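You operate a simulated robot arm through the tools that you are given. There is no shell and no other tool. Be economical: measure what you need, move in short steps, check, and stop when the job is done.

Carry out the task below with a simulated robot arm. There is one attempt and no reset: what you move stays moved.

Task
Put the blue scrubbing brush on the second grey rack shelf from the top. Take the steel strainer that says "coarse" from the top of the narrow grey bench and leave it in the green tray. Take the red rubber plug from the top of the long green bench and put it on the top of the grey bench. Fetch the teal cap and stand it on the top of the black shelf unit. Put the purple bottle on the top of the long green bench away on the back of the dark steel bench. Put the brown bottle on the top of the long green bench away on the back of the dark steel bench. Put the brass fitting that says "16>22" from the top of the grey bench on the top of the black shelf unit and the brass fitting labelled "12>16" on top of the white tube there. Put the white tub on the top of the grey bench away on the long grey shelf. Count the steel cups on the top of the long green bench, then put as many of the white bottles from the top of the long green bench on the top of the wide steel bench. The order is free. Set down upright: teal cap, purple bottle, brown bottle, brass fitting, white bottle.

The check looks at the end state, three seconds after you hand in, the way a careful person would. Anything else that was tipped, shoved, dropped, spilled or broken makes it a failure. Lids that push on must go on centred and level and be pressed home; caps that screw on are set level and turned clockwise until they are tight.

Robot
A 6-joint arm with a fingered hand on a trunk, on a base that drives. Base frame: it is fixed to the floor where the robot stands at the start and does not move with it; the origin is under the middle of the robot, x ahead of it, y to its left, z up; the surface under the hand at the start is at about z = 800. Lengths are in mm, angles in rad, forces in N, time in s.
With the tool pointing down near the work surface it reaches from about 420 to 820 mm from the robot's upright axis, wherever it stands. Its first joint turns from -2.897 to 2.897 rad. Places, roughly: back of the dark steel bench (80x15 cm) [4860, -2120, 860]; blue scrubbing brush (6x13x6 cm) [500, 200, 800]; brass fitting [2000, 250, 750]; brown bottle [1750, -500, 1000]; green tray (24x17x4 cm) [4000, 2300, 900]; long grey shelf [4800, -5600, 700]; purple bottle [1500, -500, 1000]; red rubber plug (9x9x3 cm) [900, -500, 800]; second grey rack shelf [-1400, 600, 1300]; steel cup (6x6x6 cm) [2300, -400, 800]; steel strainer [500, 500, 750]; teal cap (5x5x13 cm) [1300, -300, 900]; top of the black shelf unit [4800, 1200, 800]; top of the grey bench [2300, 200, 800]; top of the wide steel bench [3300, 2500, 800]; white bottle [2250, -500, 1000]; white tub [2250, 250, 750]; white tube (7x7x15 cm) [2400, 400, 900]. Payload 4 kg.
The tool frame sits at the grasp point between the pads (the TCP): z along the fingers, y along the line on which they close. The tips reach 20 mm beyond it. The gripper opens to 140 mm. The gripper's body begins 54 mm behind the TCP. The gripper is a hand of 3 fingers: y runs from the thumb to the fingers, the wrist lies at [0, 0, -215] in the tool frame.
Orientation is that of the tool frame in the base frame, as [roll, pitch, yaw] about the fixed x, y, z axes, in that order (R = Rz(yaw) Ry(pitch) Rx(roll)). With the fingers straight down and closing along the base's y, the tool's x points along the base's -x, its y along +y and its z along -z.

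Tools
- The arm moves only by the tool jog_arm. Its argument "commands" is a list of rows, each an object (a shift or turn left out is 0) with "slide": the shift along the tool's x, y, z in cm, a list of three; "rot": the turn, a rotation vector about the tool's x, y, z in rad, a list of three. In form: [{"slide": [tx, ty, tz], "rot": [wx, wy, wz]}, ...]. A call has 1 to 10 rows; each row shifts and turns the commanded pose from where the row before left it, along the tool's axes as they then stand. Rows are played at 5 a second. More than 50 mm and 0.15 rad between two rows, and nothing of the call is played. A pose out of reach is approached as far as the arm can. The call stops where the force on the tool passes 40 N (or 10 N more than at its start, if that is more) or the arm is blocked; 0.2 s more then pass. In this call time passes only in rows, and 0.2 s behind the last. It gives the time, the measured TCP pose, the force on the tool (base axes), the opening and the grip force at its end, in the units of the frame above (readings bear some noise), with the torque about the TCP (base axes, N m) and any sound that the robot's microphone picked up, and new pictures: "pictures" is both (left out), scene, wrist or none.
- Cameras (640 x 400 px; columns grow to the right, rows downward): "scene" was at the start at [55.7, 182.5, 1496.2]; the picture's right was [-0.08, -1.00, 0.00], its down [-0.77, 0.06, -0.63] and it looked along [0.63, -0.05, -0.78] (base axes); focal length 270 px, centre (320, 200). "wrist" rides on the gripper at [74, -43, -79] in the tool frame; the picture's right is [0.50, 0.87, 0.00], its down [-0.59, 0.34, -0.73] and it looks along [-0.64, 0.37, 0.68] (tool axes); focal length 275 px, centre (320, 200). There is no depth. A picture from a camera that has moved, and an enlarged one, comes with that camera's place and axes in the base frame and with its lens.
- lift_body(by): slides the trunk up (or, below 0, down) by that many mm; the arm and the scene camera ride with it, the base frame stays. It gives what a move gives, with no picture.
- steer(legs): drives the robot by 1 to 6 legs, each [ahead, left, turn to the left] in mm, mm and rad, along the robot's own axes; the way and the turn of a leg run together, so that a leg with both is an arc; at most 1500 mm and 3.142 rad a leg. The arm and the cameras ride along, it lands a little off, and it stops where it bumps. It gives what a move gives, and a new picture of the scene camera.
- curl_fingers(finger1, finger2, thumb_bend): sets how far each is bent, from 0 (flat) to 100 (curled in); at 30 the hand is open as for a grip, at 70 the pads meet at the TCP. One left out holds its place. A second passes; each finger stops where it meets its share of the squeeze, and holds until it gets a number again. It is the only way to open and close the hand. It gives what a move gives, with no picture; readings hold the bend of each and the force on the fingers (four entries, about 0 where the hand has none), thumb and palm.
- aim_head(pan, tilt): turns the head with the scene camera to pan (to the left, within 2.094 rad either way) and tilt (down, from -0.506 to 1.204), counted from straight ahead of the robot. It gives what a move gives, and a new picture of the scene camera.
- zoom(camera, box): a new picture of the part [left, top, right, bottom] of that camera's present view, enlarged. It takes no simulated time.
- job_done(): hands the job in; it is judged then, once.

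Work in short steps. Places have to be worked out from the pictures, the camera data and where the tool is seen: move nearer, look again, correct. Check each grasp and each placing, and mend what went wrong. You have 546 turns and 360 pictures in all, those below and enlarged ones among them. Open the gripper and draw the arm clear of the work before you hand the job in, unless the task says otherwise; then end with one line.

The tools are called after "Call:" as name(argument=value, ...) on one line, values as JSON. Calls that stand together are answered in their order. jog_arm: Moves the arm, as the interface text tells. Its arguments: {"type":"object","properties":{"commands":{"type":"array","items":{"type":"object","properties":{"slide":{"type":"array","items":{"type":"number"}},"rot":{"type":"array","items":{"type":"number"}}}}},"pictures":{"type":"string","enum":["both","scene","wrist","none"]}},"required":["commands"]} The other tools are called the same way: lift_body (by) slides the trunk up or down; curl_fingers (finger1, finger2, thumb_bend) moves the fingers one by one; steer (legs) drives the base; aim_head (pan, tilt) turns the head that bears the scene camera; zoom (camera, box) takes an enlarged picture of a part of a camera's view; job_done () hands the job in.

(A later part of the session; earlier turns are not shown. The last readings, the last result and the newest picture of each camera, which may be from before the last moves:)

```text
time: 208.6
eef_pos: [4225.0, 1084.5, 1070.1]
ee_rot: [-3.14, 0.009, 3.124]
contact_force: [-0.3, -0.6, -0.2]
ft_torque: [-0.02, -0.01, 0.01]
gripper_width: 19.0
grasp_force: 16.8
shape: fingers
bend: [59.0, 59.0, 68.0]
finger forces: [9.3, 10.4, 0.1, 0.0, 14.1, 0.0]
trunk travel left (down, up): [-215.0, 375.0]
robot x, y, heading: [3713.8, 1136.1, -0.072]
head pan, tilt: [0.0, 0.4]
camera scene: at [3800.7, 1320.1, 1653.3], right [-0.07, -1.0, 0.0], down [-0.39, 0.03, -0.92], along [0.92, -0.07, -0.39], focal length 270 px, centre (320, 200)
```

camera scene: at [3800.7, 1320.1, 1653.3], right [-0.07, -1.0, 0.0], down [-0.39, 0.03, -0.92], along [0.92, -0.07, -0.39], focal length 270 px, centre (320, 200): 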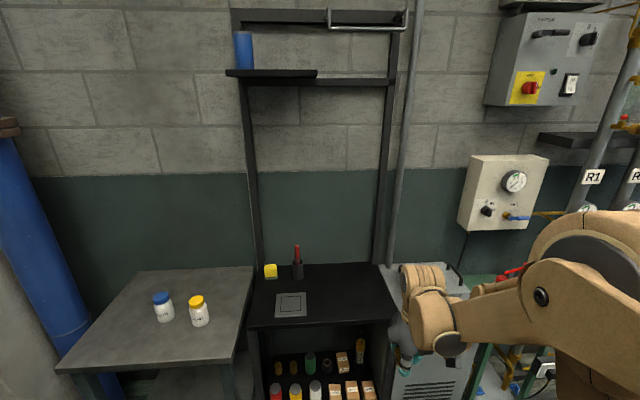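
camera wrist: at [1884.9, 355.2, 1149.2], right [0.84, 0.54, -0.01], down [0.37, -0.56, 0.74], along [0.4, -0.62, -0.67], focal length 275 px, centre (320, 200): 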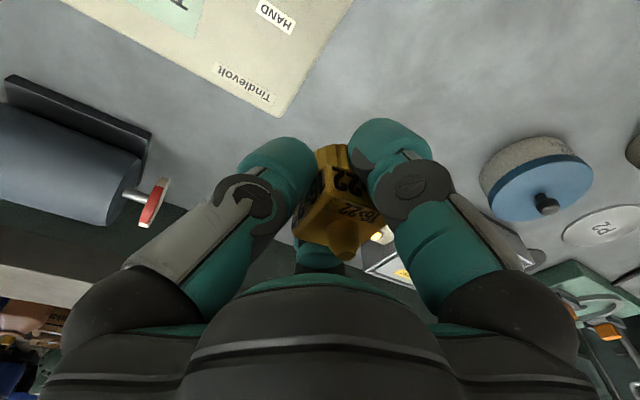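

The black top has free space on its right half. I align and approach.

Call:
steer(legs=[[300, 20, 0.074]])

Call:
aim_head(pan=0, tilt=0.8)

Call:
zoom(camera="wrist", box=[0, 0, 640, 400])

```text
time: 210.7
eef_pos: [4532.9, 1127.1, 1070.7]
ee_rot: [-3.139, 0.009, -3.093]
contact_force: [-0.1, -0.6, -2.0]
ft_torque: [-0.03, 0.02, -0.01]
gripper_width: 18.9
grasp_force: 16.8
shape: fingers
bend: [59.0, 59.0, 68.0]
finger forces: [9.3, 10.4, 0.1, 0.0, 14.1, 0.1]
trunk travel left (down, up): [-215.0, 375.0]
robot x, y, heading: [4016.8, 1146.4, -0.007]
head pan, tilt: [0.0, 0.4]
camera scene: at [4094.0, 1333.9, 1653.3], right [-0.01, -1.0, 0.0], down [-0.39, 0.0, -0.92], along [0.92, -0.01, -0.39], focal length 270 px, centre (320, 200)
```

scene: 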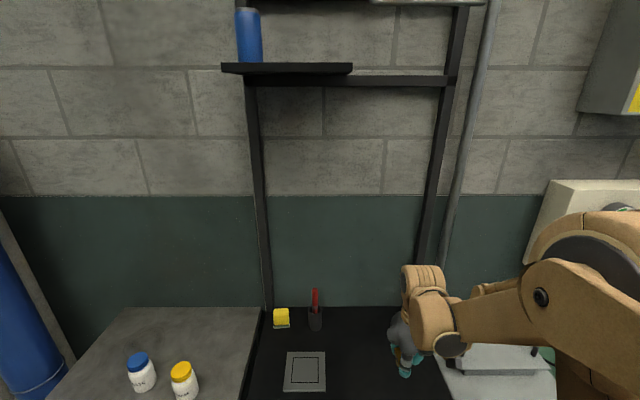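

```text
time: 211.6
eef_pos: [4531.0, 1127.4, 1071.1]
ee_rot: [-3.14, 0.01, -3.092]
contact_force: [0.0, -0.6, -0.8]
ft_torque: [0.04, 0.0, 0.03]
gripper_width: 19.0
grasp_force: 16.9
shape: fingers
bend: [59.0, 59.0, 68.0]
finger forces: [9.2, 10.4, 0.0, 0.0, 14.1, 0.1]
trunk travel left (down, up): [-215.0, 375.0]
robot x, y, heading: [4018.3, 1148.0, -0.0]
head pan, tilt: [0.0, 0.799]
camera scene: at [4080.8, 1333.9, 1618.3], right [-0.01, -1.0, 0.0], down [-0.72, 0.0, -0.7], along [0.7, 0.0, -0.72], focal length 270 px, centre (320, 200)
```

scene: 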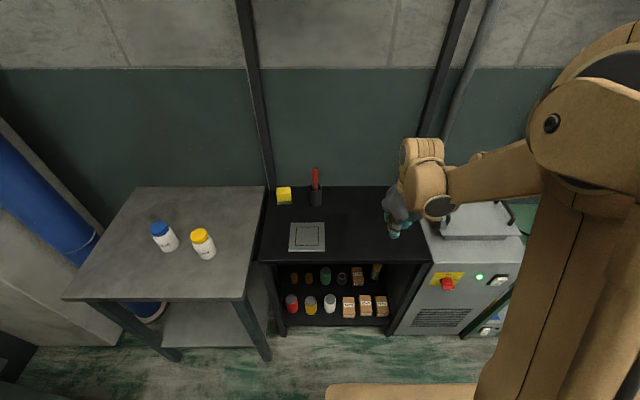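

```text
1.00 times, centred on (320, 200) of wrist (not enlarged: the box is as wide or as high as the picture)
camera zoom: at [4459.0, 1082.1, 1148.7], right [-0.54, 0.84, -0.01], down [0.56, 0.37, 0.74], along [0.62, 0.4, -0.67], focal length 275 px, centre (320, 200)
```

zoom: 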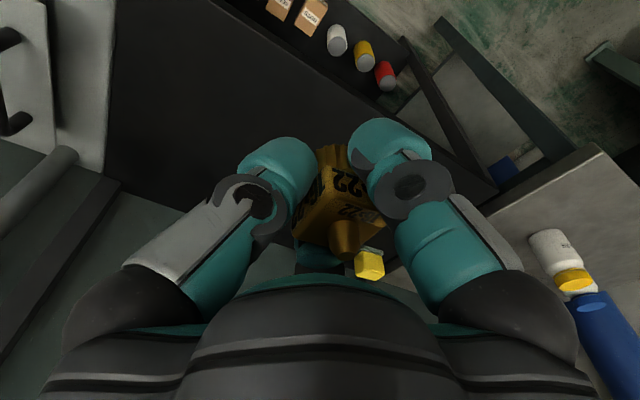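

The shelf top is around z 790–800. I move over [4690, 1130] and descend partway.

Call:
jog_arm(commands=[{"slide": [-4, 0, 0]}, {"slide": [-4, 0, 0]}, {"slide": [-4, 0, 1]}, {"slide": [-3.8, 0, 3]}, {"slide": [0, 0, 4.5]}, {"slide": [0, 0, 4.5]}], pictures="both")

```text
time: 213.0
eef_pos: [4692.8, 1135.9, 941.9]
ee_rot: [-3.141, 0.008, -3.091]
contact_force: [0.3, -0.1, -1.1]
ft_torque: [0.01, -0.01, -0.02]
gripper_width: 18.9
grasp_force: 16.4
shape: fingers
bend: [59.0, 59.0, 68.0]
finger forces: [8.9, 10.2, 0.0, 0.1, 14.0, 0.0]
trunk travel left (down, up): [-215.0, 375.0]
robot x, y, heading: [4021.6, 1146.0, -0.004]
head pan, tilt: [0.0, 0.799]
camera scene: at [4082.0, 1333.8, 1618.2], right [-0.01, -1.0, 0.0], down [-0.72, 0.0, -0.7], along [0.7, 0.0, -0.72], focal length 270 px, centre (320, 200)
camera wrist: at [4618.1, 1090.0, 1020.1], right [-0.54, 0.84, -0.01], down [0.56, 0.37, 0.74], along [0.62, 0.4, -0.67], focal length 275 px, centre (320, 200)
```

scene: 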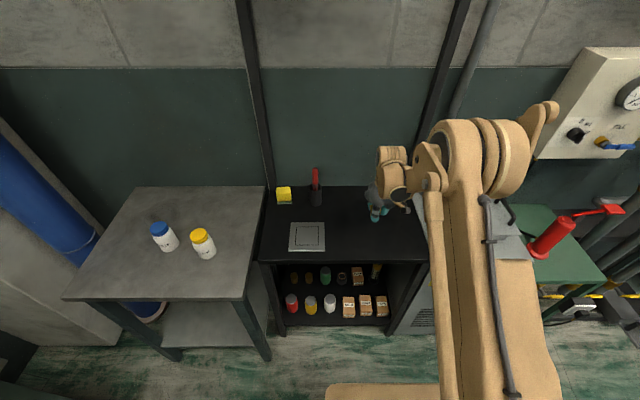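
wrist: 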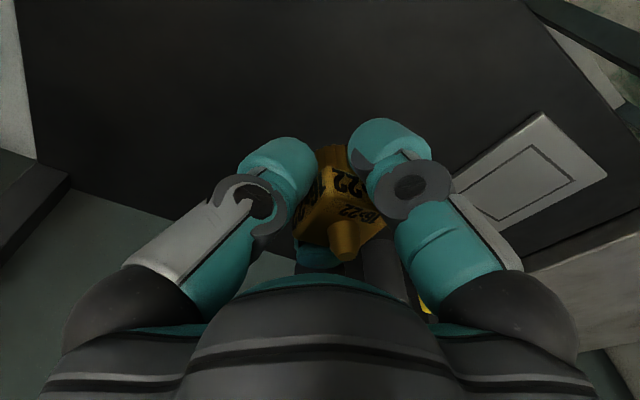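

I descend, with fine steps near contact.

Call:
jog_arm(commands=[{"slide": [0, 0, 4]}, {"slide": [0, 0, 2]}, {"slide": [0, 0, 1]}, {"slide": [0, 0, 0.5]}, {"slide": [0, 0, 0.5]}, {"slide": [0, 0, 0.5]}, {"slide": [0, 0, 0.5]}, {"slide": [0, 0, 0.5]}, {"slide": [0, 0, 0.5]}, {"slide": [0, 0, 0.5]}], pictures="wrist")

```text
time: 215.2
eef_pos: [4692.6, 1134.6, 836.9]
ee_rot: [-3.139, 0.01, -3.092]
contact_force: [-1.2, -0.2, -0.8]
ft_torque: [-0.04, -0.01, -0.02]
gripper_width: 18.9
grasp_force: 16.8
shape: fingers
bend: [59.0, 59.0, 68.0]
finger forces: [8.8, 10.4, 0.0, 0.0, 14.1, 0.0]
trunk travel left (down, up): [-215.0, 375.0]
robot x, y, heading: [4018.9, 1142.8, -0.005]
head pan, tilt: [0.0, 0.799]
camera wrist: at [4619.4, 1089.9, 915.2], right [-0.54, 0.84, -0.01], down [0.56, 0.37, 0.74], along [0.62, 0.4, -0.67], focal length 275 px, centre (320, 200)
```

wrist: 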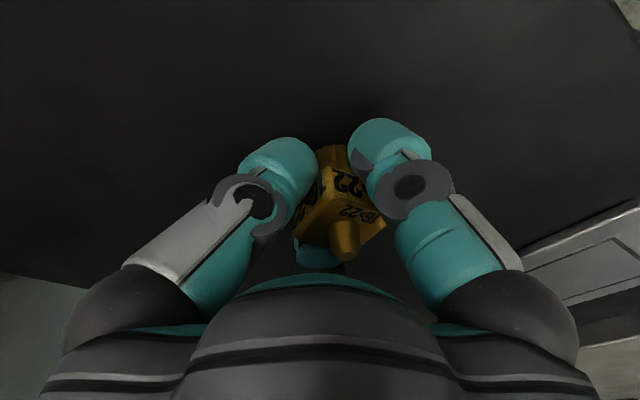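

Not in contact yet; I continue in small steps.

Call:
jog_arm(commands=[{"slide": [0, 0, 0.4]}, {"slide": [0, 0, 0.4]}, {"slide": [0, 0, 0.4]}, {"slide": [0, 0, 0.4]}, {"slide": [0, 0, 0.4]}, {"slide": [0, 0, 0.4]}, {"slide": [0, 0, 0.4]}, {"slide": [0, 0, 0.4]}, {"slide": [0, 0, 0.4]}, {"slide": [0, 0, 0.4]}], pictures="wrist")

```text
time: 216.2
eef_pos: [4692.8, 1135.4, 826.9]
ee_rot: [-3.139, 0.015, -3.09]
contact_force: [0.9, -0.2, 31.3]
ft_torque: [0.46, 0.48, -0.04]
gripper_width: 18.1
grasp_force: 34.5
shape: fingers
bend: [59.0, 59.0, 68.0]
finger forces: [36.4, 16.6, 0.1, 0.0, 15.4, 0.1]
trunk travel left (down, up): [-215.0, 375.0]
robot x, y, heading: [4019.1, 1144.5, -0.01]
head pan, tilt: [0.0, 0.799]
stopped in row 5: the force on the tool passed its limit at 48 N (the readings are from after the stop); the commanded pose is now the measured one
camera wrist: at [4618.3, 1089.8, 904.5], right [-0.54, 0.84, -0.01], down [0.56, 0.37, 0.74], along [0.63, 0.4, -0.67], focal length 275 px, centre (320, 200)
```

wrist: 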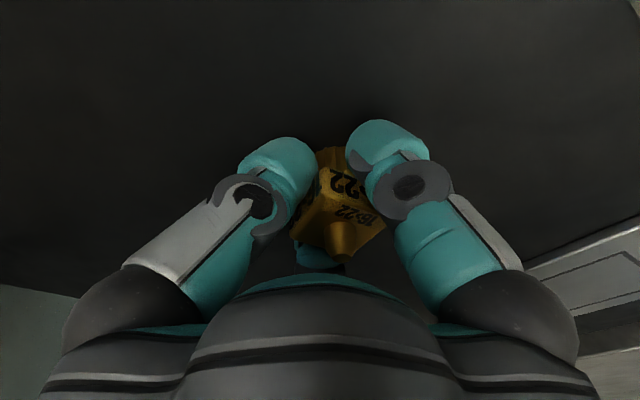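

Contact. I ease up 2 mm and open the fingers evenly.

Call:
jog_arm(commands=[{"slide": [0, 0, -0.2]}], pictures="none")

Call:
curl_fingers(finger1=50, finger2=50, thumb_bend=56)

Call:
curl_fingers(finger1=42, finger2=42, thumb_bend=42)

Call:
jog_arm(commands=[{"slide": [0, 0, -2]}, {"slide": [0, 0, -4]}, {"slide": [0, 0, -4]}, {"slide": [0, 0, -4]}], pictures="both")

```text
time: 216.6
eef_pos: [4691.6, 1135.0, 825.5]
ee_rot: [-3.139, 0.014, -3.09]
contact_force: [-0.5, -1.2, 18.7]
ft_torque: [0.3, 0.29, 0.0]
gripper_width: 17.8
grasp_force: 26.6
shape: fingers
bend: [59.0, 59.0, 68.0]
finger forces: [25.5, 13.7, 0.1, 0.0, 15.0, 0.0]
trunk travel left (down, up): [-215.0, 375.0]
robot x, y, heading: [4017.6, 1146.5, 0.001]
head pan, tilt: [0.0, 0.799]
```

```text
time: 217.6
eef_pos: [4692.8, 1134.4, 828.0]
ee_rot: [-3.139, 0.015, -3.089]
contact_force: [4.8, -5.3, 32.2]
ft_torque: [-0.34, 0.51, 0.29]
gripper_width: 38.3
grasp_force: 16.2
shape: fingers
bend: [56.0, 50.0, 57.0]
finger forces: [21.0, 0.0, 0.0, 0.0, 11.5, 0.0]
trunk travel left (down, up): [-215.0, 375.0]
robot x, y, heading: [4018.3, 1146.6, -0.005]
head pan, tilt: [0.0, 0.799]
```

```text
time: 218.6
eef_pos: [4691.6, 1136.4, 828.0]
ee_rot: [-3.14, 0.014, -3.092]
contact_force: [6.1, 7.1, 38.8]
ft_torque: [0.69, 1.03, -0.27]
gripper_width: 64.4
grasp_force: 19.6
shape: fingers
bend: [54.0, 42.0, 42.0]
finger forces: [39.1, 0.0, 0.0, 0.0, 0.1, 0.1]
trunk travel left (down, up): [-215.0, 375.0]
robot x, y, heading: [4018.9, 1142.9, -0.005]
head pan, tilt: [0.0, 0.799]
```

```text
time: 219.6
eef_pos: [4690.1, 1136.1, 968.3]
ee_rot: [-3.14, 0.013, -3.091]
contact_force: [0.4, -0.3, 0.2]
ft_torque: [0.0, 0.0, -0.01]
gripper_width: 88.2
grasp_force: 0.0
shape: fingers
bend: [42.0, 42.0, 42.0]
finger forces: [0.0, 0.0, 0.0, 0.0, 0.1, 0.0]
trunk travel left (down, up): [-215.0, 375.0]
robot x, y, heading: [4019.1, 1145.1, -0.001]
head pan, tilt: [0.0, 0.799]
camera scene: at [4079.9, 1333.9, 1618.3], right [-0.01, -1.0, 0.0], down [-0.72, 0.0, -0.7], along [0.7, 0.0, -0.72], focal length 270 px, centre (320, 200)
camera wrist: at [4616.1, 1091.2, 1045.7], right [-0.54, 0.84, -0.01], down [0.56, 0.37, 0.74], along [0.62, 0.4, -0.67], focal length 275 px, centre (320, 200)
```

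scene: 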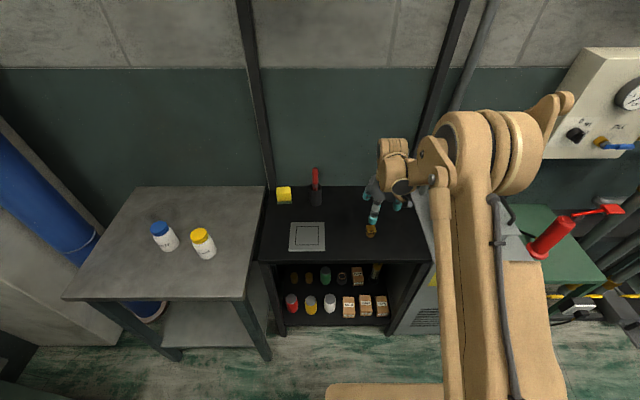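
wrist: 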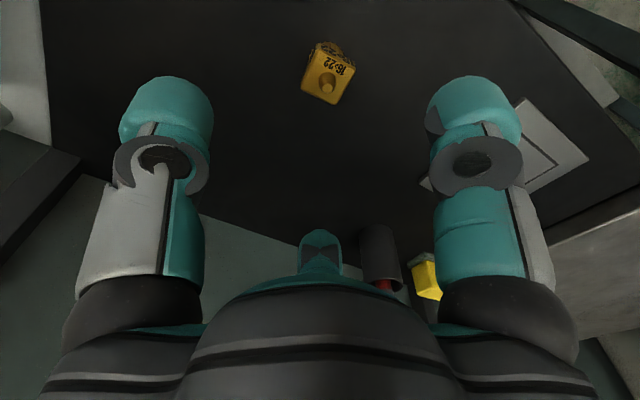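

16>22 stands upright on the black shelf. Now the tub: I raise and retract the arm, then return to the grey bench.

Call:
jog_arm(commands=[{"slide": [0, 0, -4.5]}, {"slide": [0, 0, -4.5]}, {"slide": [0, 0, -4.5]}, {"slide": [4.8, 0, 0]}, {"slide": [4.8, 0, 0]}, {"slide": [4.8, 0, 0]}], pictures="none")

Call:
steer(legs=[[-1100, 0, 0], [0, 0, -1.57], [0, -715, 0], [250, 0, 0]])

Call:
curl_fingers(finger1=20, finger2=20, thumb_bend=20)

```text
time: 221.0
eef_pos: [4544.0, 1127.4, 1097.5]
ee_rot: [-3.14, 0.01, -3.09]
contact_force: [-0.6, 0.3, -0.1]
ft_torque: [-0.03, -0.03, -0.02]
gripper_width: 88.4
grasp_force: 0.1
shape: fingers
bend: [42.0, 42.0, 42.0]
finger forces: [0.1, 0.1, 0.0, 0.0, 0.1, 0.0]
trunk travel left (down, up): [-215.0, 375.0]
robot x, y, heading: [4021.6, 1142.9, -0.009]
head pan, tilt: [0.0, 0.799]
```

```text
time: 235.4
eef_pos: [2164.9, 380.6, 1095.0]
ee_rot: [-3.139, 0.011, 1.606]
contact_force: [-0.3, -0.7, 0.6]
ft_torque: [0.0, 0.01, -0.02]
gripper_width: 88.2
grasp_force: 0.0
shape: fingers
bend: [42.0, 42.0, 42.0]
finger forces: [0.0, 0.0, 0.0, 0.1, 0.0, 0.0]
trunk travel left (down, up): [-215.0, 375.0]
robot x, y, heading: [2189.9, 906.8, -1.587]
head pan, tilt: [0.0, 0.799]
camera scene: at [2377.8, 842.0, 1618.2], right [-1.0, 0.02, 0.0], down [0.01, 0.72, -0.7], along [-0.01, -0.7, -0.72], focal length 270 px, centre (320, 200)
```

scene: 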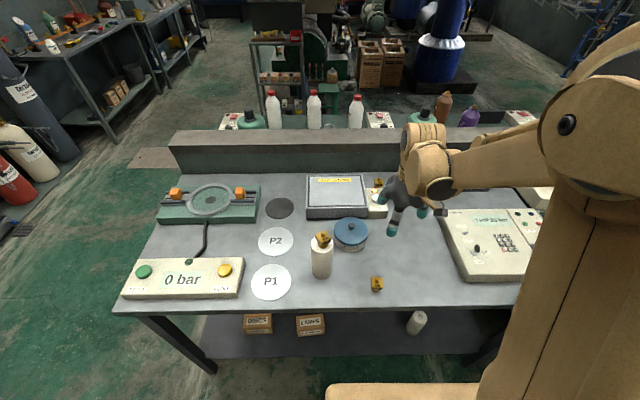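

```text
time: 236.4
eef_pos: [2164.0, 383.5, 1096.2]
ee_rot: [-3.14, 0.013, 1.608]
contact_force: [0.4, -0.2, -0.3]
ft_torque: [0.03, 0.0, 0.0]
gripper_width: 141.7
grasp_force: 0.0
shape: fingers
bend: [20.0, 20.0, 20.0]
finger forces: [0.0, 0.0, 0.1, 0.0, 0.1, 0.0]
trunk travel left (down, up): [-215.0, 375.0]
robot x, y, heading: [2187.4, 908.9, -1.59]
head pan, tilt: [0.0, 0.799]
```

I rotate the hand so no finger faces the tube, and move above the tub.

Call:
jog_arm(commands=[{"rot": [0, 0, -0.137]}, {"rot": [0, 0, -0.137]}, {"rot": [0, 0, -0.137]}, {"rot": [0, 0, -0.137]}, {"rot": [0, 0, -0.137]}, {"rot": [0, 0, -0.137]}, {"slide": [-4.28, 0.3, 0]}, {"slide": [-4.28, 0.3, 0]}, {"slide": [-4.28, 0.3, 0]}], pictures="wrist")

```text
time: 238.4
eef_pos: [2267.9, 304.0, 1095.5]
ee_rot: [-3.133, 0.005, 2.43]
contact_force: [0.6, 0.7, 0.3]
ft_torque: [0.03, 0.0, 0.03]
gripper_width: 141.9
grasp_force: 0.1
shape: fingers
bend: [20.0, 20.0, 20.0]
finger forces: [0.0, 0.1, 0.0, 0.1, 0.1, 0.0]
trunk travel left (down, up): [-215.0, 375.0]
robot x, y, heading: [2187.1, 912.7, -1.589]
head pan, tilt: [0.0, 0.799]
camera wrist: at [2183.4, 321.8, 1174.9], right [0.19, 0.98, -0.01], down [0.67, -0.12, 0.73], along [0.72, -0.14, -0.68], focal length 275 px, centre (320, 200)
```

wrist: 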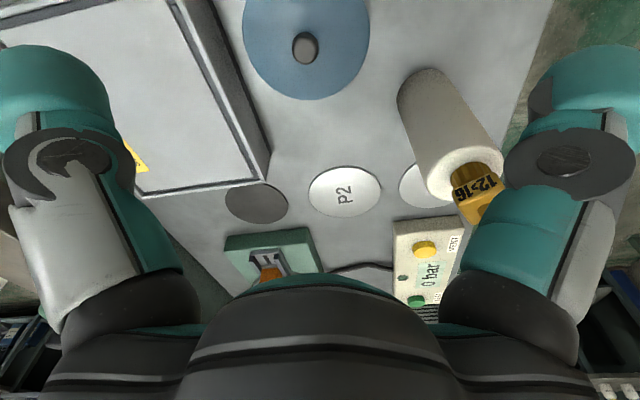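

The lid centre is ~17 mm off toward -y_t. I correct and descend to ~960 to look again.

Call:
jog_arm(commands=[{"slide": [0.6, -1.6, 0]}, {"slide": [0, 0, 4.5]}, {"slide": [0, 0, 4.5]}, {"slide": [0, 0, 4]}], pictures="both")

```text
time: 239.4
eef_pos: [2250.8, 293.5, 966.0]
ee_rot: [-3.133, 0.005, 2.431]
contact_force: [0.9, 1.3, 0.3]
ft_torque: [0.02, 0.02, 0.02]
gripper_width: 141.9
grasp_force: 0.1
shape: fingers
bend: [20.0, 20.0, 20.0]
finger forces: [0.0, 0.0, 0.0, 0.0, 0.0, 0.0]
trunk travel left (down, up): [-215.0, 375.0]
robot x, y, heading: [2192.6, 907.5, -1.588]
head pan, tilt: [0.0, 0.799]
camera scene: at [2378.0, 842.5, 1618.2], right [-1.0, 0.02, 0.0], down [0.01, 0.72, -0.7], along [-0.01, -0.7, -0.72], focal length 270 px, centre (320, 200)
camera wrist: at [2166.3, 311.6, 1044.6], right [0.19, 0.98, -0.01], down [0.67, -0.12, 0.73], along [0.72, -0.14, -0.68], focal length 275 px, centre (320, 200)
```

scene: 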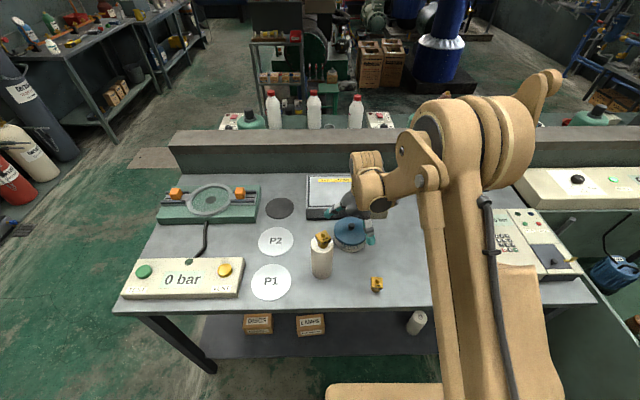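
wrist: 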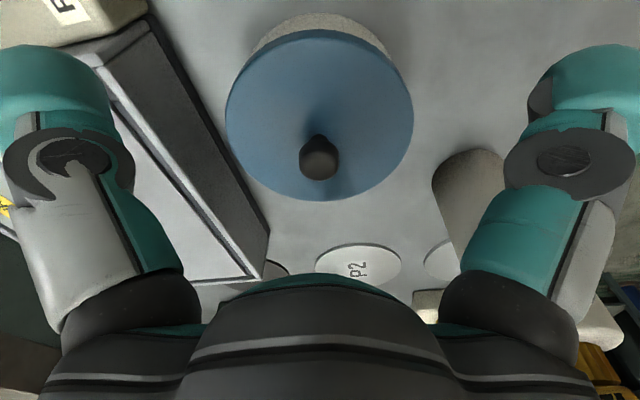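

The tub is centred, but the thumb is close to the tester box. I rotate back 0.38 rad so the thumb clears it, then descend.

Call:
jog_arm(commands=[{"rot": [0, 0, 0.13]}, {"rot": [0, 0, 0.13]}, {"rot": [0, 0, 0.13]}, {"slide": [0, 0, 3]}, {"slide": [0, 0, 2]}, {"slide": [0, 0, 1]}], pictures="wrist")

```text
time: 240.8
eef_pos: [2251.3, 294.6, 905.9]
ee_rot: [-3.136, 0.008, 2.039]
contact_force: [-0.7, 0.4, -0.8]
ft_torque: [-0.04, 0.04, 0.04]
gripper_width: 142.0
grasp_force: 0.1
shape: fingers
bend: [20.0, 20.0, 20.0]
finger forces: [0.1, 0.0, 0.1, 0.0, 0.0, 0.0]
trunk travel left (down, up): [-215.0, 375.0]
robot x, y, heading: [2190.8, 908.9, -1.594]
head pan, tilt: [0.0, 0.799]
camera wrist: at [2178.5, 343.1, 984.4], right [0.55, 0.84, -0.01], down [0.57, -0.36, 0.74], along [0.61, -0.41, -0.67], focal length 275 px, centre (320, 200)
```

wrist: 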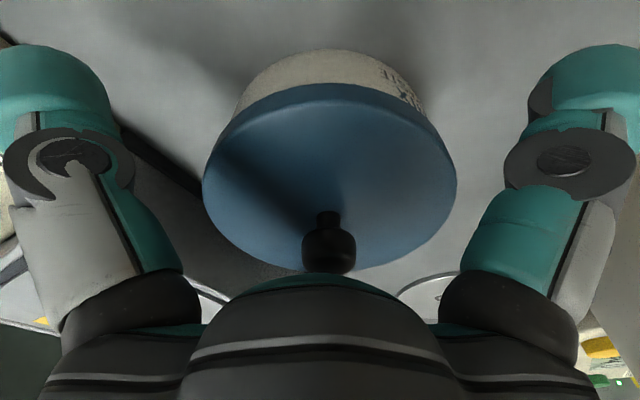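

Good. I lower the last 2 cm in fine steps, then close.

Call:
jog_arm(commands=[{"slide": [0, 0, 0.8]}, {"slide": [0, 0, 0.6]}, {"slide": [0, 0, 0.5]}, {"slide": [0, 0, 0.3]}], pictures="none")

Call:
curl_fingers(finger1=65, finger2=65, thumb_bend=65)

Call:
zoom(camera="wrist", box=[0, 0, 640, 400])

```text
time: 241.8
eef_pos: [2250.7, 294.3, 886.3]
ee_rot: [-3.135, 0.011, 2.042]
contact_force: [1.1, -1.6, 6.9]
ft_torque: [-0.3, -0.43, -0.04]
gripper_width: 141.8
grasp_force: 3.2
shape: fingers
bend: [20.0, 17.0, 20.0]
finger forces: [0.0, 6.0, 0.0, 0.0, 0.1, 0.0]
trunk travel left (down, up): [-215.0, 375.0]
robot x, y, heading: [2188.9, 913.3, -1.587]
head pan, tilt: [0.0, 0.799]
```

```text
time: 242.8
eef_pos: [2250.2, 295.2, 886.6]
ee_rot: [-3.136, 0.01, 2.038]
contact_force: [-14.8, -3.3, 21.1]
ft_torque: [-0.17, -0.55, -0.26]
gripper_width: 96.0
grasp_force: 42.0
shape: fingers
bend: [37.0, 17.0, 46.0]
finger forces: [18.4, 18.3, 0.0, 0.1, 47.2, 0.0]
trunk travel left (down, up): [-215.0, 375.0]
robot x, y, heading: [2187.7, 910.5, -1.592]
head pan, tilt: [0.0, 0.799]
```

```text
1.00 times, centred on (320, 200) of wrist (not enlarged: the box is as wide or as high as the picture)
camera zoom: at [2176.8, 344.1, 964.8], right [0.55, 0.84, -0.01], down [0.57, -0.36, 0.74], along [0.61, -0.41, -0.67], focal length 275 px, centre (320, 200)
```

zoom: 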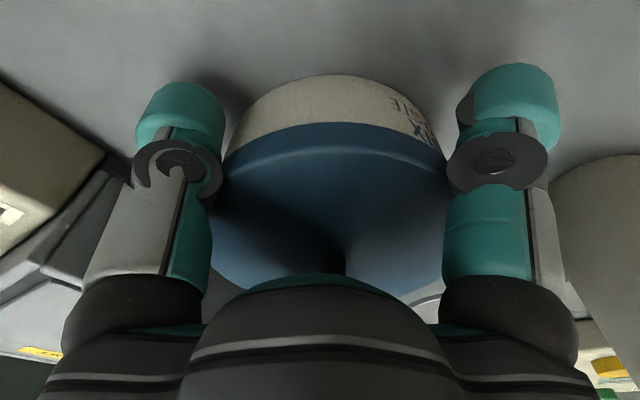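

Finger2 seems to be pressing on the bench. I open, rise 7 mm, and close again.

Call:
curl_fingers(finger1=25, finger2=25, thumb_bend=25)

Call:
jog_arm(commands=[{"slide": [0.6, -0.2, -0.8]}], pictures="none")

Call:
curl_fingers(finger1=60, finger2=60, thumb_bend=60)

```text
time: 243.8
eef_pos: [2253.3, 296.2, 885.6]
ee_rot: [-3.134, 0.01, 2.04]
contact_force: [7.3, -5.2, 10.7]
ft_torque: [-0.3, -0.52, -0.08]
gripper_width: 133.1
grasp_force: 7.3
shape: fingers
bend: [25.0, 17.0, 25.0]
finger forces: [0.0, 14.4, 0.1, 0.1, 0.0, 0.0]
trunk travel left (down, up): [-215.0, 375.0]
robot x, y, heading: [2188.6, 911.9, -1.586]
head pan, tilt: [0.0, 0.799]
```

```text
time: 244.2
eef_pos: [2246.1, 299.6, 893.1]
ee_rot: [-3.134, 0.01, 2.038]
contact_force: [0.0, 0.4, 0.0]
ft_torque: [0.01, -0.02, -0.04]
gripper_width: 133.3
grasp_force: 0.1
shape: fingers
bend: [25.0, 25.0, 25.0]
finger forces: [0.0, 0.2, 0.0, 0.0, 0.0, 0.0]
trunk travel left (down, up): [-215.0, 375.0]
robot x, y, heading: [2187.2, 914.0, -1.591]
head pan, tilt: [0.0, 0.799]
heard: snap
```

```text
time: 245.2
eef_pos: [2245.8, 300.7, 894.2]
ee_rot: [-3.135, 0.012, 2.038]
contact_force: [-6.0, -4.5, 20.2]
ft_torque: [-0.07, 0.05, 0.02]
gripper_width: 101.0
grasp_force: 35.3
shape: fingers
bend: [36.0, 31.0, 45.0]
finger forces: [16.4, 15.7, 0.0, 0.1, 38.7, 0.0]
trunk travel left (down, up): [-215.0, 375.0]
robot x, y, heading: [2189.4, 910.7, -1.593]
head pan, tilt: [0.0, 0.799]
```

I heard a snap. I check both cameras before continuing.

Call:
zoom(camera="wrist", box=[0, 0, 640, 400])

Call:
zoom(camera="scene", box=[280, 150, 440, 260])

```text
1.00 times, centred on (320, 200) of wrist (not enlarged: the box is as wide or as high as the picture)
camera zoom: at [2173.3, 348.8, 972.4], right [0.55, 0.84, -0.01], down [0.57, -0.36, 0.74], along [0.61, -0.41, -0.67], focal length 275 px, centre (320, 200)
```

zoom: 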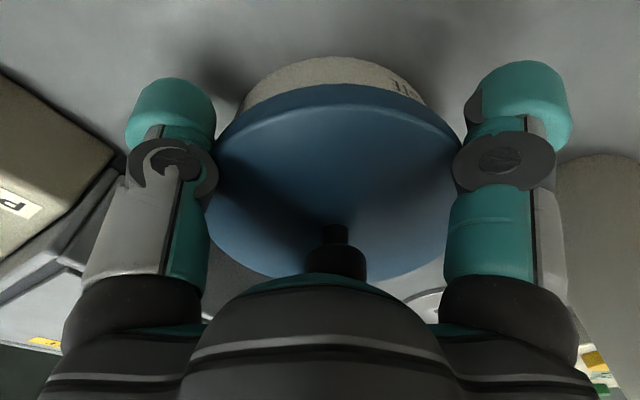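

```text
3.64 times, centred on (360, 205) of scene
camera zoom: at [2376.8, 844.7, 1618.5], right [-1.0, 0.02, 0.0], down [0.01, 0.72, -0.7], along [-0.01, -0.7, -0.72], focal length 983 px, centre (174, 182)
```

zoom: 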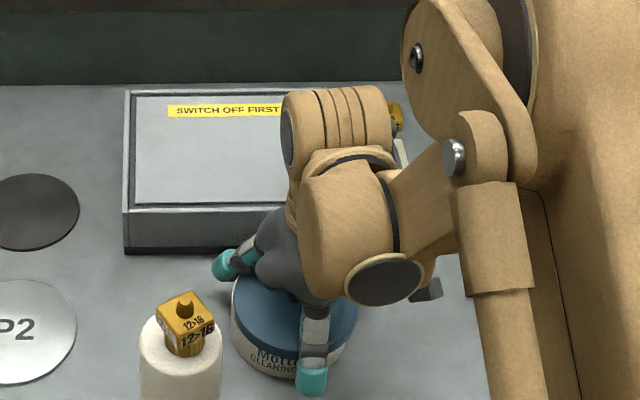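

The lid may have been pried up. I open the hand and rise to inspect.

Call:
curl_fingers(finger1=15, finger2=15, thumb_bend=15)

Call:
jog_arm(commands=[{"slide": [0, 0, -1]}, {"slide": [0, 0, -2]}, {"slide": [0, 0, -4]}, {"slide": [0, 0, -4]}], pictures="both")

Call:
zoom(camera="scene", box=[310, 190, 410, 260])

```text
time: 246.2
eef_pos: [2247.5, 300.9, 894.1]
ee_rot: [-3.136, 0.01, 2.04]
contact_force: [0.3, -0.3, -0.7]
ft_torque: [0.01, -0.02, -0.01]
gripper_width: 150.0
grasp_force: 0.0
shape: fingers
bend: [15.0, 15.0, 15.0]
finger forces: [0.1, 0.0, 0.0, 0.1, 0.0, 0.1]
trunk travel left (down, up): [-215.0, 375.0]
robot x, y, heading: [2186.7, 909.6, -1.59]
head pan, tilt: [0.0, 0.799]
heard: snap
```

```text
time: 247.2
eef_pos: [2247.4, 300.9, 1004.1]
ee_rot: [-3.136, 0.01, 2.041]
contact_force: [0.0, 0.9, -0.2]
ft_torque: [-0.01, -0.02, 0.0]
gripper_width: 150.2
grasp_force: 0.1
shape: fingers
bend: [15.0, 15.0, 15.0]
finger forces: [0.0, 0.0, 0.0, 0.1, 0.0, 0.1]
trunk travel left (down, up): [-215.0, 375.0]
robot x, y, heading: [2188.6, 910.0, -1.589]
head pan, tilt: [0.0, 0.799]
camera scene: at [2377.8, 844.2, 1618.3], right [-1.0, 0.02, 0.0], down [0.01, 0.72, -0.7], along [-0.01, -0.7, -0.72], focal length 270 px, centre (320, 200)
camera wrist: at [2175.0, 349.3, 1082.0], right [0.55, 0.84, -0.01], down [0.57, -0.36, 0.74], along [0.61, -0.41, -0.67], focal length 275 px, centre (320, 200)
```

scene: 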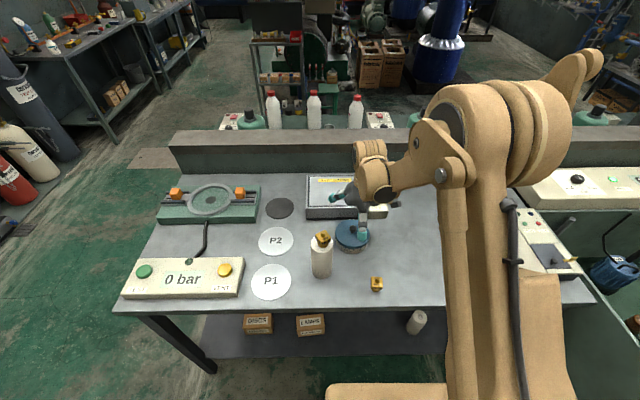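
wrist: 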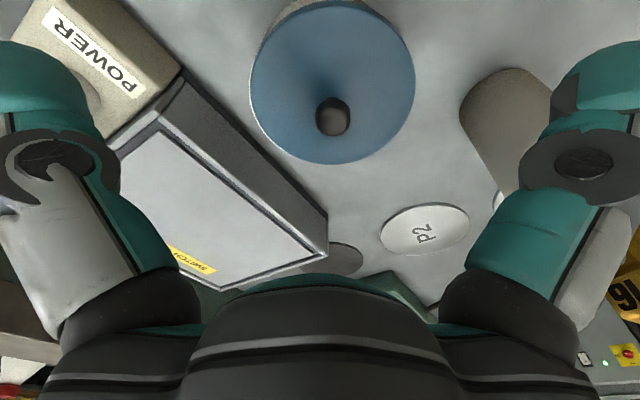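

```text
5.71 times, centred on (360, 225) of scene
camera zoom: at [2377.8, 844.2, 1618.3], right [-1.0, 0.02, 0.0], down [0.01, 0.72, -0.7], along [-0.01, -0.7, -0.72], focal length 1544 px, centre (91, 57)
```

zoom: 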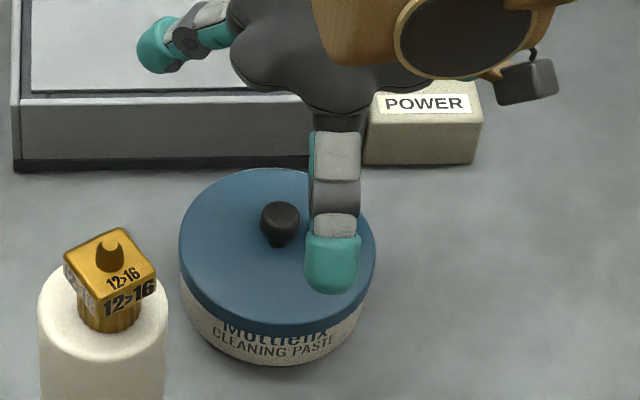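

I zoom the wrist view on the lid to judge whether it is level.

Call:
zoom(camera="wrist", box=[220, 0, 460, 170])

```text
2.35 times, centred on (340, 85) of wrist
camera zoom: at [2175.0, 349.3, 1082.0], right [0.55, 0.84, -0.01], down [0.57, -0.36, 0.74], along [0.61, -0.41, -0.67], focal length 648 px, centre (273, 471)
```

zoom: 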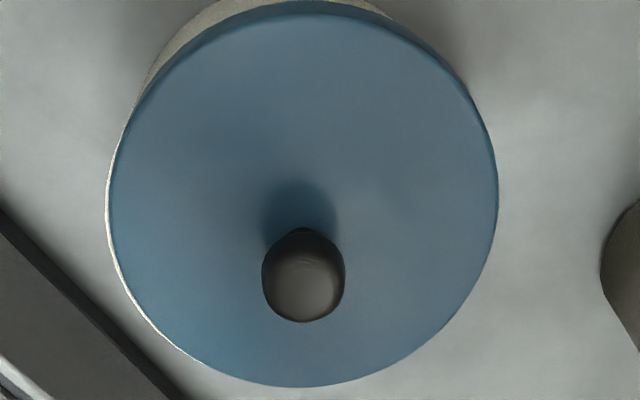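

The lid may have shifted slightly. I move the hand away for an unobstructed zoom of the tub.

Call:
jog_arm(commands=[{"slide": [0, 0, -4.5]}, {"slide": [0, 0, -4.5]}, {"slide": [0, -4.8, 0]}, {"slide": [0, -4.8, 0]}, {"slide": [0, -4.8, 0]}, {"slide": [0, -4.8, 0]}, {"slide": [0, 0, -4.5]}, {"slide": [0, 0, -4.5]}], pictures="none")

Call:
lift_body(by=-200)

Call:
zoom(camera="scene", box=[300, 110, 420, 210])

```text
time: 249.0
eef_pos: [2075.8, 216.2, 1184.8]
ee_rot: [-3.136, 0.008, 2.04]
contact_force: [0.2, -0.1, -0.2]
ft_torque: [-0.01, 0.01, 0.01]
gripper_width: 150.0
grasp_force: 0.1
shape: fingers
bend: [15.0, 15.0, 15.0]
finger forces: [0.1, 0.0, 0.0, 0.1, 0.0, 0.0]
trunk travel left (down, up): [-215.0, 375.0]
robot x, y, heading: [2191.5, 917.0, -1.592]
head pan, tilt: [0.0, 0.799]
```

```text
time: 251.2
eef_pos: [2075.1, 216.0, 984.5]
ee_rot: [-3.137, 0.01, 2.041]
contact_force: [-1.0, 0.9, 0.4]
ft_torque: [0.01, 0.02, 0.0]
gripper_width: 149.8
grasp_force: 0.0
shape: fingers
bend: [15.0, 15.0, 15.0]
finger forces: [0.0, 0.0, 0.0, 0.0, 0.1, 0.1]
trunk travel left (down, up): [-15.0, 575.0]
robot x, y, heading: [2188.7, 908.2, -1.593]
head pan, tilt: [0.0, 0.799]
```

```text
4.00 times, centred on (360, 160) of scene
camera zoom: at [2377.8, 843.5, 1418.4], right [-1.0, 0.02, 0.0], down [0.01, 0.72, -0.7], along [-0.01, -0.7, -0.72], focal length 1081 px, centre (160, 360)
```

zoom: 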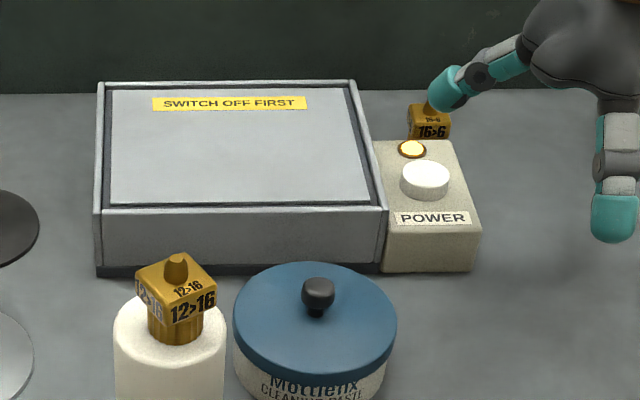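

The lid looks level. I tilt the head down to compare lid and body centring.

Call:
aim_head(pan=0.0, tilt=0.8)

Call:
zoom(camera="scene", box=[320, 160, 400, 220])

```text
time: 251.8
eef_pos: [2076.3, 214.8, 984.1]
ee_rot: [-3.135, 0.008, 2.04]
contact_force: [-0.7, 1.2, 0.1]
ft_torque: [0.0, 0.01, 0.0]
gripper_width: 149.8
grasp_force: 0.1
shape: fingers
bend: [15.0, 15.0, 15.0]
finger forces: [0.0, 0.0, 0.0, 0.0, 0.0, 0.0]
trunk travel left (down, up): [-15.0, 575.0]
robot x, y, heading: [2192.7, 910.3, -1.587]
head pan, tilt: [0.0, 0.799]
camera scene: at [2377.8, 843.4, 1418.3], right [-1.0, 0.02, 0.0], down [0.01, 0.72, -0.7], along [-0.01, -0.7, -0.72], focal length 270 px, centre (320, 200)
```

scene: 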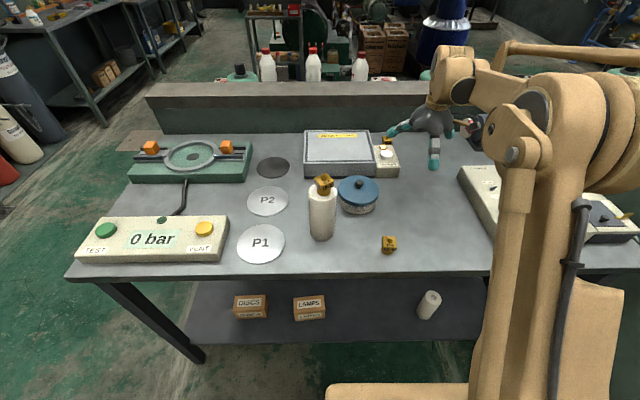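

```text
6.67 times, centred on (360, 190) of scene
camera zoom: at [2377.8, 843.4, 1418.3], right [-1.0, 0.02, 0.0], down [0.01, 0.72, -0.7], along [-0.01, -0.7, -0.72], focal length 1802 px, centre (53, 267)
```

zoom: 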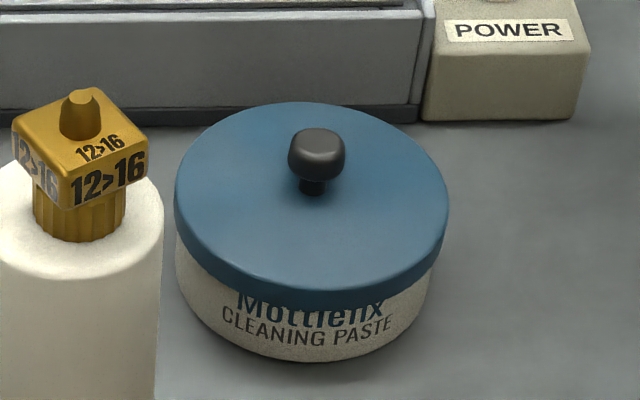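

The lid is level and laterally centred, but may not be pressed home. I'll press it at its centre with the three fingertips straddling the knob; first I return above it.

Call:
jog_arm(commands=[{"slide": [-0.2, 4.75, -1]}, {"slide": [-0.2, 4.75, -1]}, {"slide": [-0.2, 4.75, -0.6]}, {"slide": [-0.2, 4.75, 0]}], pictures="none")

Call:
curl_fingers(finger1=57, finger2=57, thumb_bend=57)

Call:
zoom(camera="wrist", box=[0, 0, 640, 400])

```text
time: 252.8
eef_pos: [2248.7, 295.7, 1009.9]
ee_rot: [-3.133, 0.008, 2.039]
contact_force: [0.1, 0.1, 0.6]
ft_torque: [-0.02, -0.01, -0.02]
gripper_width: 150.1
grasp_force: 0.0
shape: fingers
bend: [15.0, 15.0, 15.0]
finger forces: [0.0, 0.0, 0.1, 0.0, 0.1, 0.0]
trunk travel left (down, up): [-15.0, 575.0]
robot x, y, heading: [2190.0, 905.7, -1.59]
head pan, tilt: [0.0, 0.799]
```

```text
time: 253.8
eef_pos: [2248.8, 294.8, 1010.2]
ee_rot: [-3.137, 0.009, 2.04]
contact_force: [-0.2, 0.1, -0.2]
ft_torque: [0.02, -0.02, -0.04]
gripper_width: 45.3
grasp_force: 0.1
shape: fingers
bend: [56.0, 56.0, 56.0]
finger forces: [0.0, 0.0, 0.1, 0.1, 0.1, 0.0]
trunk travel left (down, up): [-15.0, 575.0]
robot x, y, heading: [2187.9, 909.1, -1.592]
head pan, tilt: [0.0, 0.799]
```

```text
1.00 times, centred on (320, 200) of wrist (not enlarged: the box is as wide or as high as the picture)
camera zoom: at [2175.8, 342.5, 1088.1], right [0.55, 0.84, -0.01], down [0.57, -0.36, 0.74], along [0.61, -0.41, -0.67], focal length 275 px, centre (320, 200)
```

zoom: 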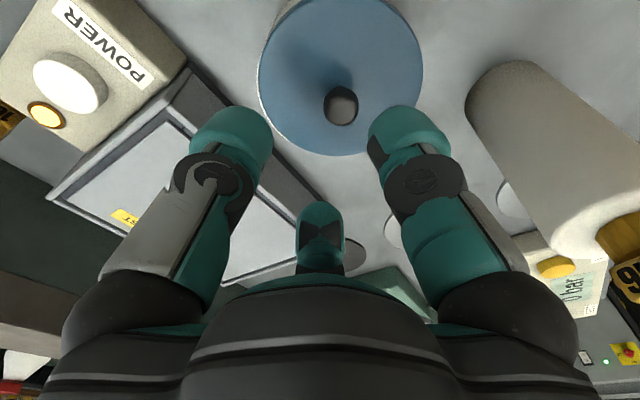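

The tub centre is now about [2244, 315]. I shift over it and press down gently.

Call:
jog_arm(commands=[{"slide": [2.0, 0.5, 2]}, {"slide": [0, 0, 3]}, {"slide": [0, 0, 1.0]}], pictures="wrist")

```text
time: 254.6
eef_pos: [2244.8, 314.3, 948.6]
ee_rot: [-3.137, 0.011, 2.042]
contact_force: [2.9, -2.1, 5.0]
ft_torque: [-0.12, -0.16, 0.01]
gripper_width: 45.0
grasp_force: 2.0
shape: fingers
bend: [56.0, 55.0, 56.0]
finger forces: [0.0, 4.0, 0.0, 0.0, 0.1, 0.1]
trunk travel left (down, up): [-15.0, 575.0]
robot x, y, heading: [2187.6, 913.2, -1.592]
head pan, tilt: [0.0, 0.799]
camera wrist: at [2171.9, 362.6, 1027.2], right [0.55, 0.84, -0.01], down [0.57, -0.36, 0.74], along [0.61, -0.41, -0.67], focal length 275 px, centre (320, 200)
```

wrist: 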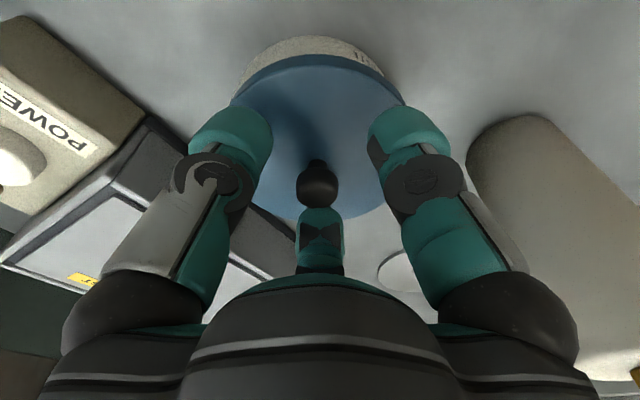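

The knob is really ~20 mm toward finger2. I rise, correct, and look.

Call:
jog_arm(commands=[{"slide": [0, 0, -3]}, {"slide": [-2.0, 1.2, 0]}], pictures="wrist")

```text
time: 255.2
eef_pos: [2262.6, 302.9, 977.8]
ee_rot: [-3.133, 0.008, 2.04]
contact_force: [0.5, 0.2, 0.8]
ft_torque: [-0.02, 0.02, 0.03]
gripper_width: 44.7
grasp_force: 0.1
shape: fingers
bend: [56.0, 56.0, 56.0]
finger forces: [0.0, 0.0, 0.1, 0.0, 0.0, 0.1]
trunk travel left (down, up): [-15.0, 575.0]
robot x, y, heading: [2185.3, 910.3, -1.593]
head pan, tilt: [0.0, 0.799]
camera wrist: at [2191.4, 350.1, 1056.6], right [0.55, 0.84, -0.01], down [0.57, -0.36, 0.74], along [0.61, -0.41, -0.67], focal length 275 px, centre (320, 200)
```

wrist: 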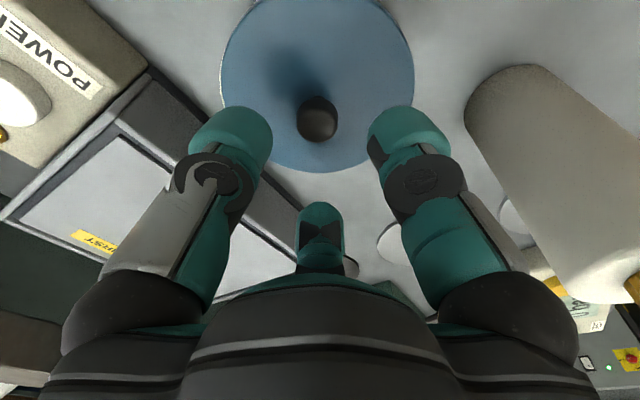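

Centred over the knob now. I press down in small steps.

Call:
jog_arm(commands=[{"slide": [0, 0, 2]}, {"slide": [0, 0, 1]}, {"slide": [0, 0, 0.5]}, {"slide": [0, 0, 0.5]}, {"slide": [0, 0, 0.4]}, {"slide": [0, 0, 0.4]}, {"slide": [0, 0, 0.4]}, {"slide": [0, 0, 0.4]}], pictures="wrist")

```text
time: 256.8
eef_pos: [2263.7, 302.8, 932.2]
ee_rot: [-3.134, 0.012, 2.039]
contact_force: [0.6, -0.3, 32.9]
ft_torque: [0.85, 0.08, -0.1]
gripper_width: 43.3
grasp_force: 15.6
shape: fingers
bend: [57.0, 56.0, 56.0]
finger forces: [24.8, 1.8, 0.0, 0.1, 6.2, 0.1]
trunk travel left (down, up): [-15.0, 575.0]
robot x, y, heading: [2187.6, 911.1, -1.593]
head pan, tilt: [0.0, 0.799]
stopped in row 7: the force on the tool passed its limit at 49 N (the readings are from after the stop); the commanded pose is now the measured one
camera wrist: at [2191.9, 351.5, 1010.3], right [0.55, 0.84, -0.01], down [0.57, -0.36, 0.74], along [0.61, -0.41, -0.67], focal length 275 px, centre (320, 200)
```

wrist: 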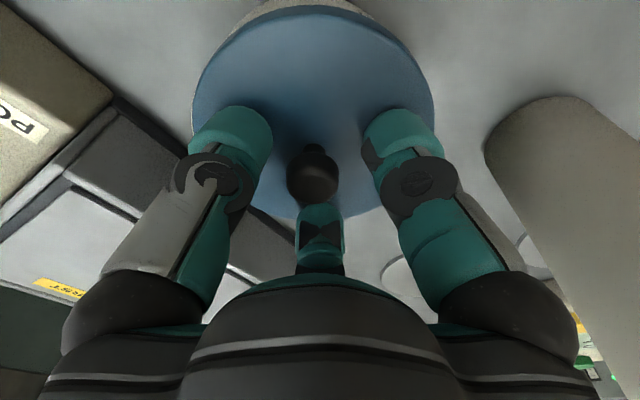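

No movement or snap under ~45 N, so the lid is seated. I rise, open the fingers, and take the body low with care.

Call:
jog_arm(commands=[{"slide": [0, 0, -3]}, {"slide": [0, 0, -4]}], pictures="none")

Call:
curl_fingers(finger1=16, finger2=16, thumb_bend=16)

Call:
jog_arm(commands=[{"slide": [0, 0, 4]}, {"slide": [0, 0, 3]}, {"slide": [0, 0, 2]}, {"slide": [0, 0, 1]}], pictures="wrist")

```text
time: 257.4
eef_pos: [2264.4, 302.0, 1001.1]
ee_rot: [-3.135, 0.01, 2.04]
contact_force: [-0.5, 0.8, -0.2]
ft_torque: [-0.03, 0.0, -0.02]
gripper_width: 44.9
grasp_force: 0.0
shape: fingers
bend: [56.0, 56.0, 56.0]
finger forces: [0.0, 0.0, 0.1, 0.0, 0.0, 0.1]
trunk travel left (down, up): [-15.0, 575.0]
robot x, y, heading: [2192.0, 910.0, -1.589]
head pan, tilt: [0.0, 0.799]
```

```text
time: 258.4
eef_pos: [2265.3, 301.4, 999.4]
ee_rot: [-3.135, 0.013, 2.041]
contact_force: [-0.1, -0.5, -0.2]
ft_torque: [0.01, -0.02, 0.03]
gripper_width: 148.7
grasp_force: 0.0
shape: fingers
bend: [16.0, 16.0, 16.0]
finger forces: [0.1, 0.0, 0.0, 0.1, 0.0, 0.0]
trunk travel left (down, up): [-15.0, 575.0]
robot x, y, heading: [2188.8, 908.1, -1.593]
head pan, tilt: [0.0, 0.799]
```

```text
time: 259.4
eef_pos: [2263.9, 299.3, 899.9]
ee_rot: [-3.133, 0.009, 2.041]
contact_force: [-0.4, 0.0, 0.6]
ft_torque: [0.0, -0.01, 0.01]
gripper_width: 148.6
grasp_force: 0.0
shape: fingers
bend: [16.0, 16.0, 16.0]
finger forces: [0.0, 0.1, 0.2, 0.0, 0.1, 0.1]
trunk travel left (down, up): [-15.0, 575.0]
robot x, y, heading: [2192.2, 908.5, -1.586]
head pan, tilt: [0.0, 0.799]
camera wrist: at [2191.6, 347.8, 977.2], right [0.55, 0.84, -0.01], down [0.57, -0.36, 0.74], along [0.61, -0.41, -0.67], focal length 275 px, centre (320, 200)
```

wrist: 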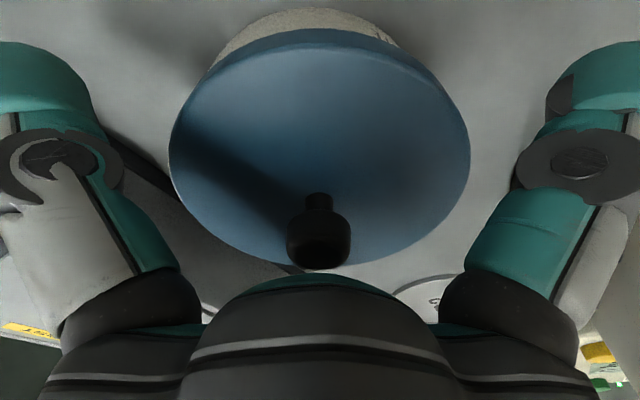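

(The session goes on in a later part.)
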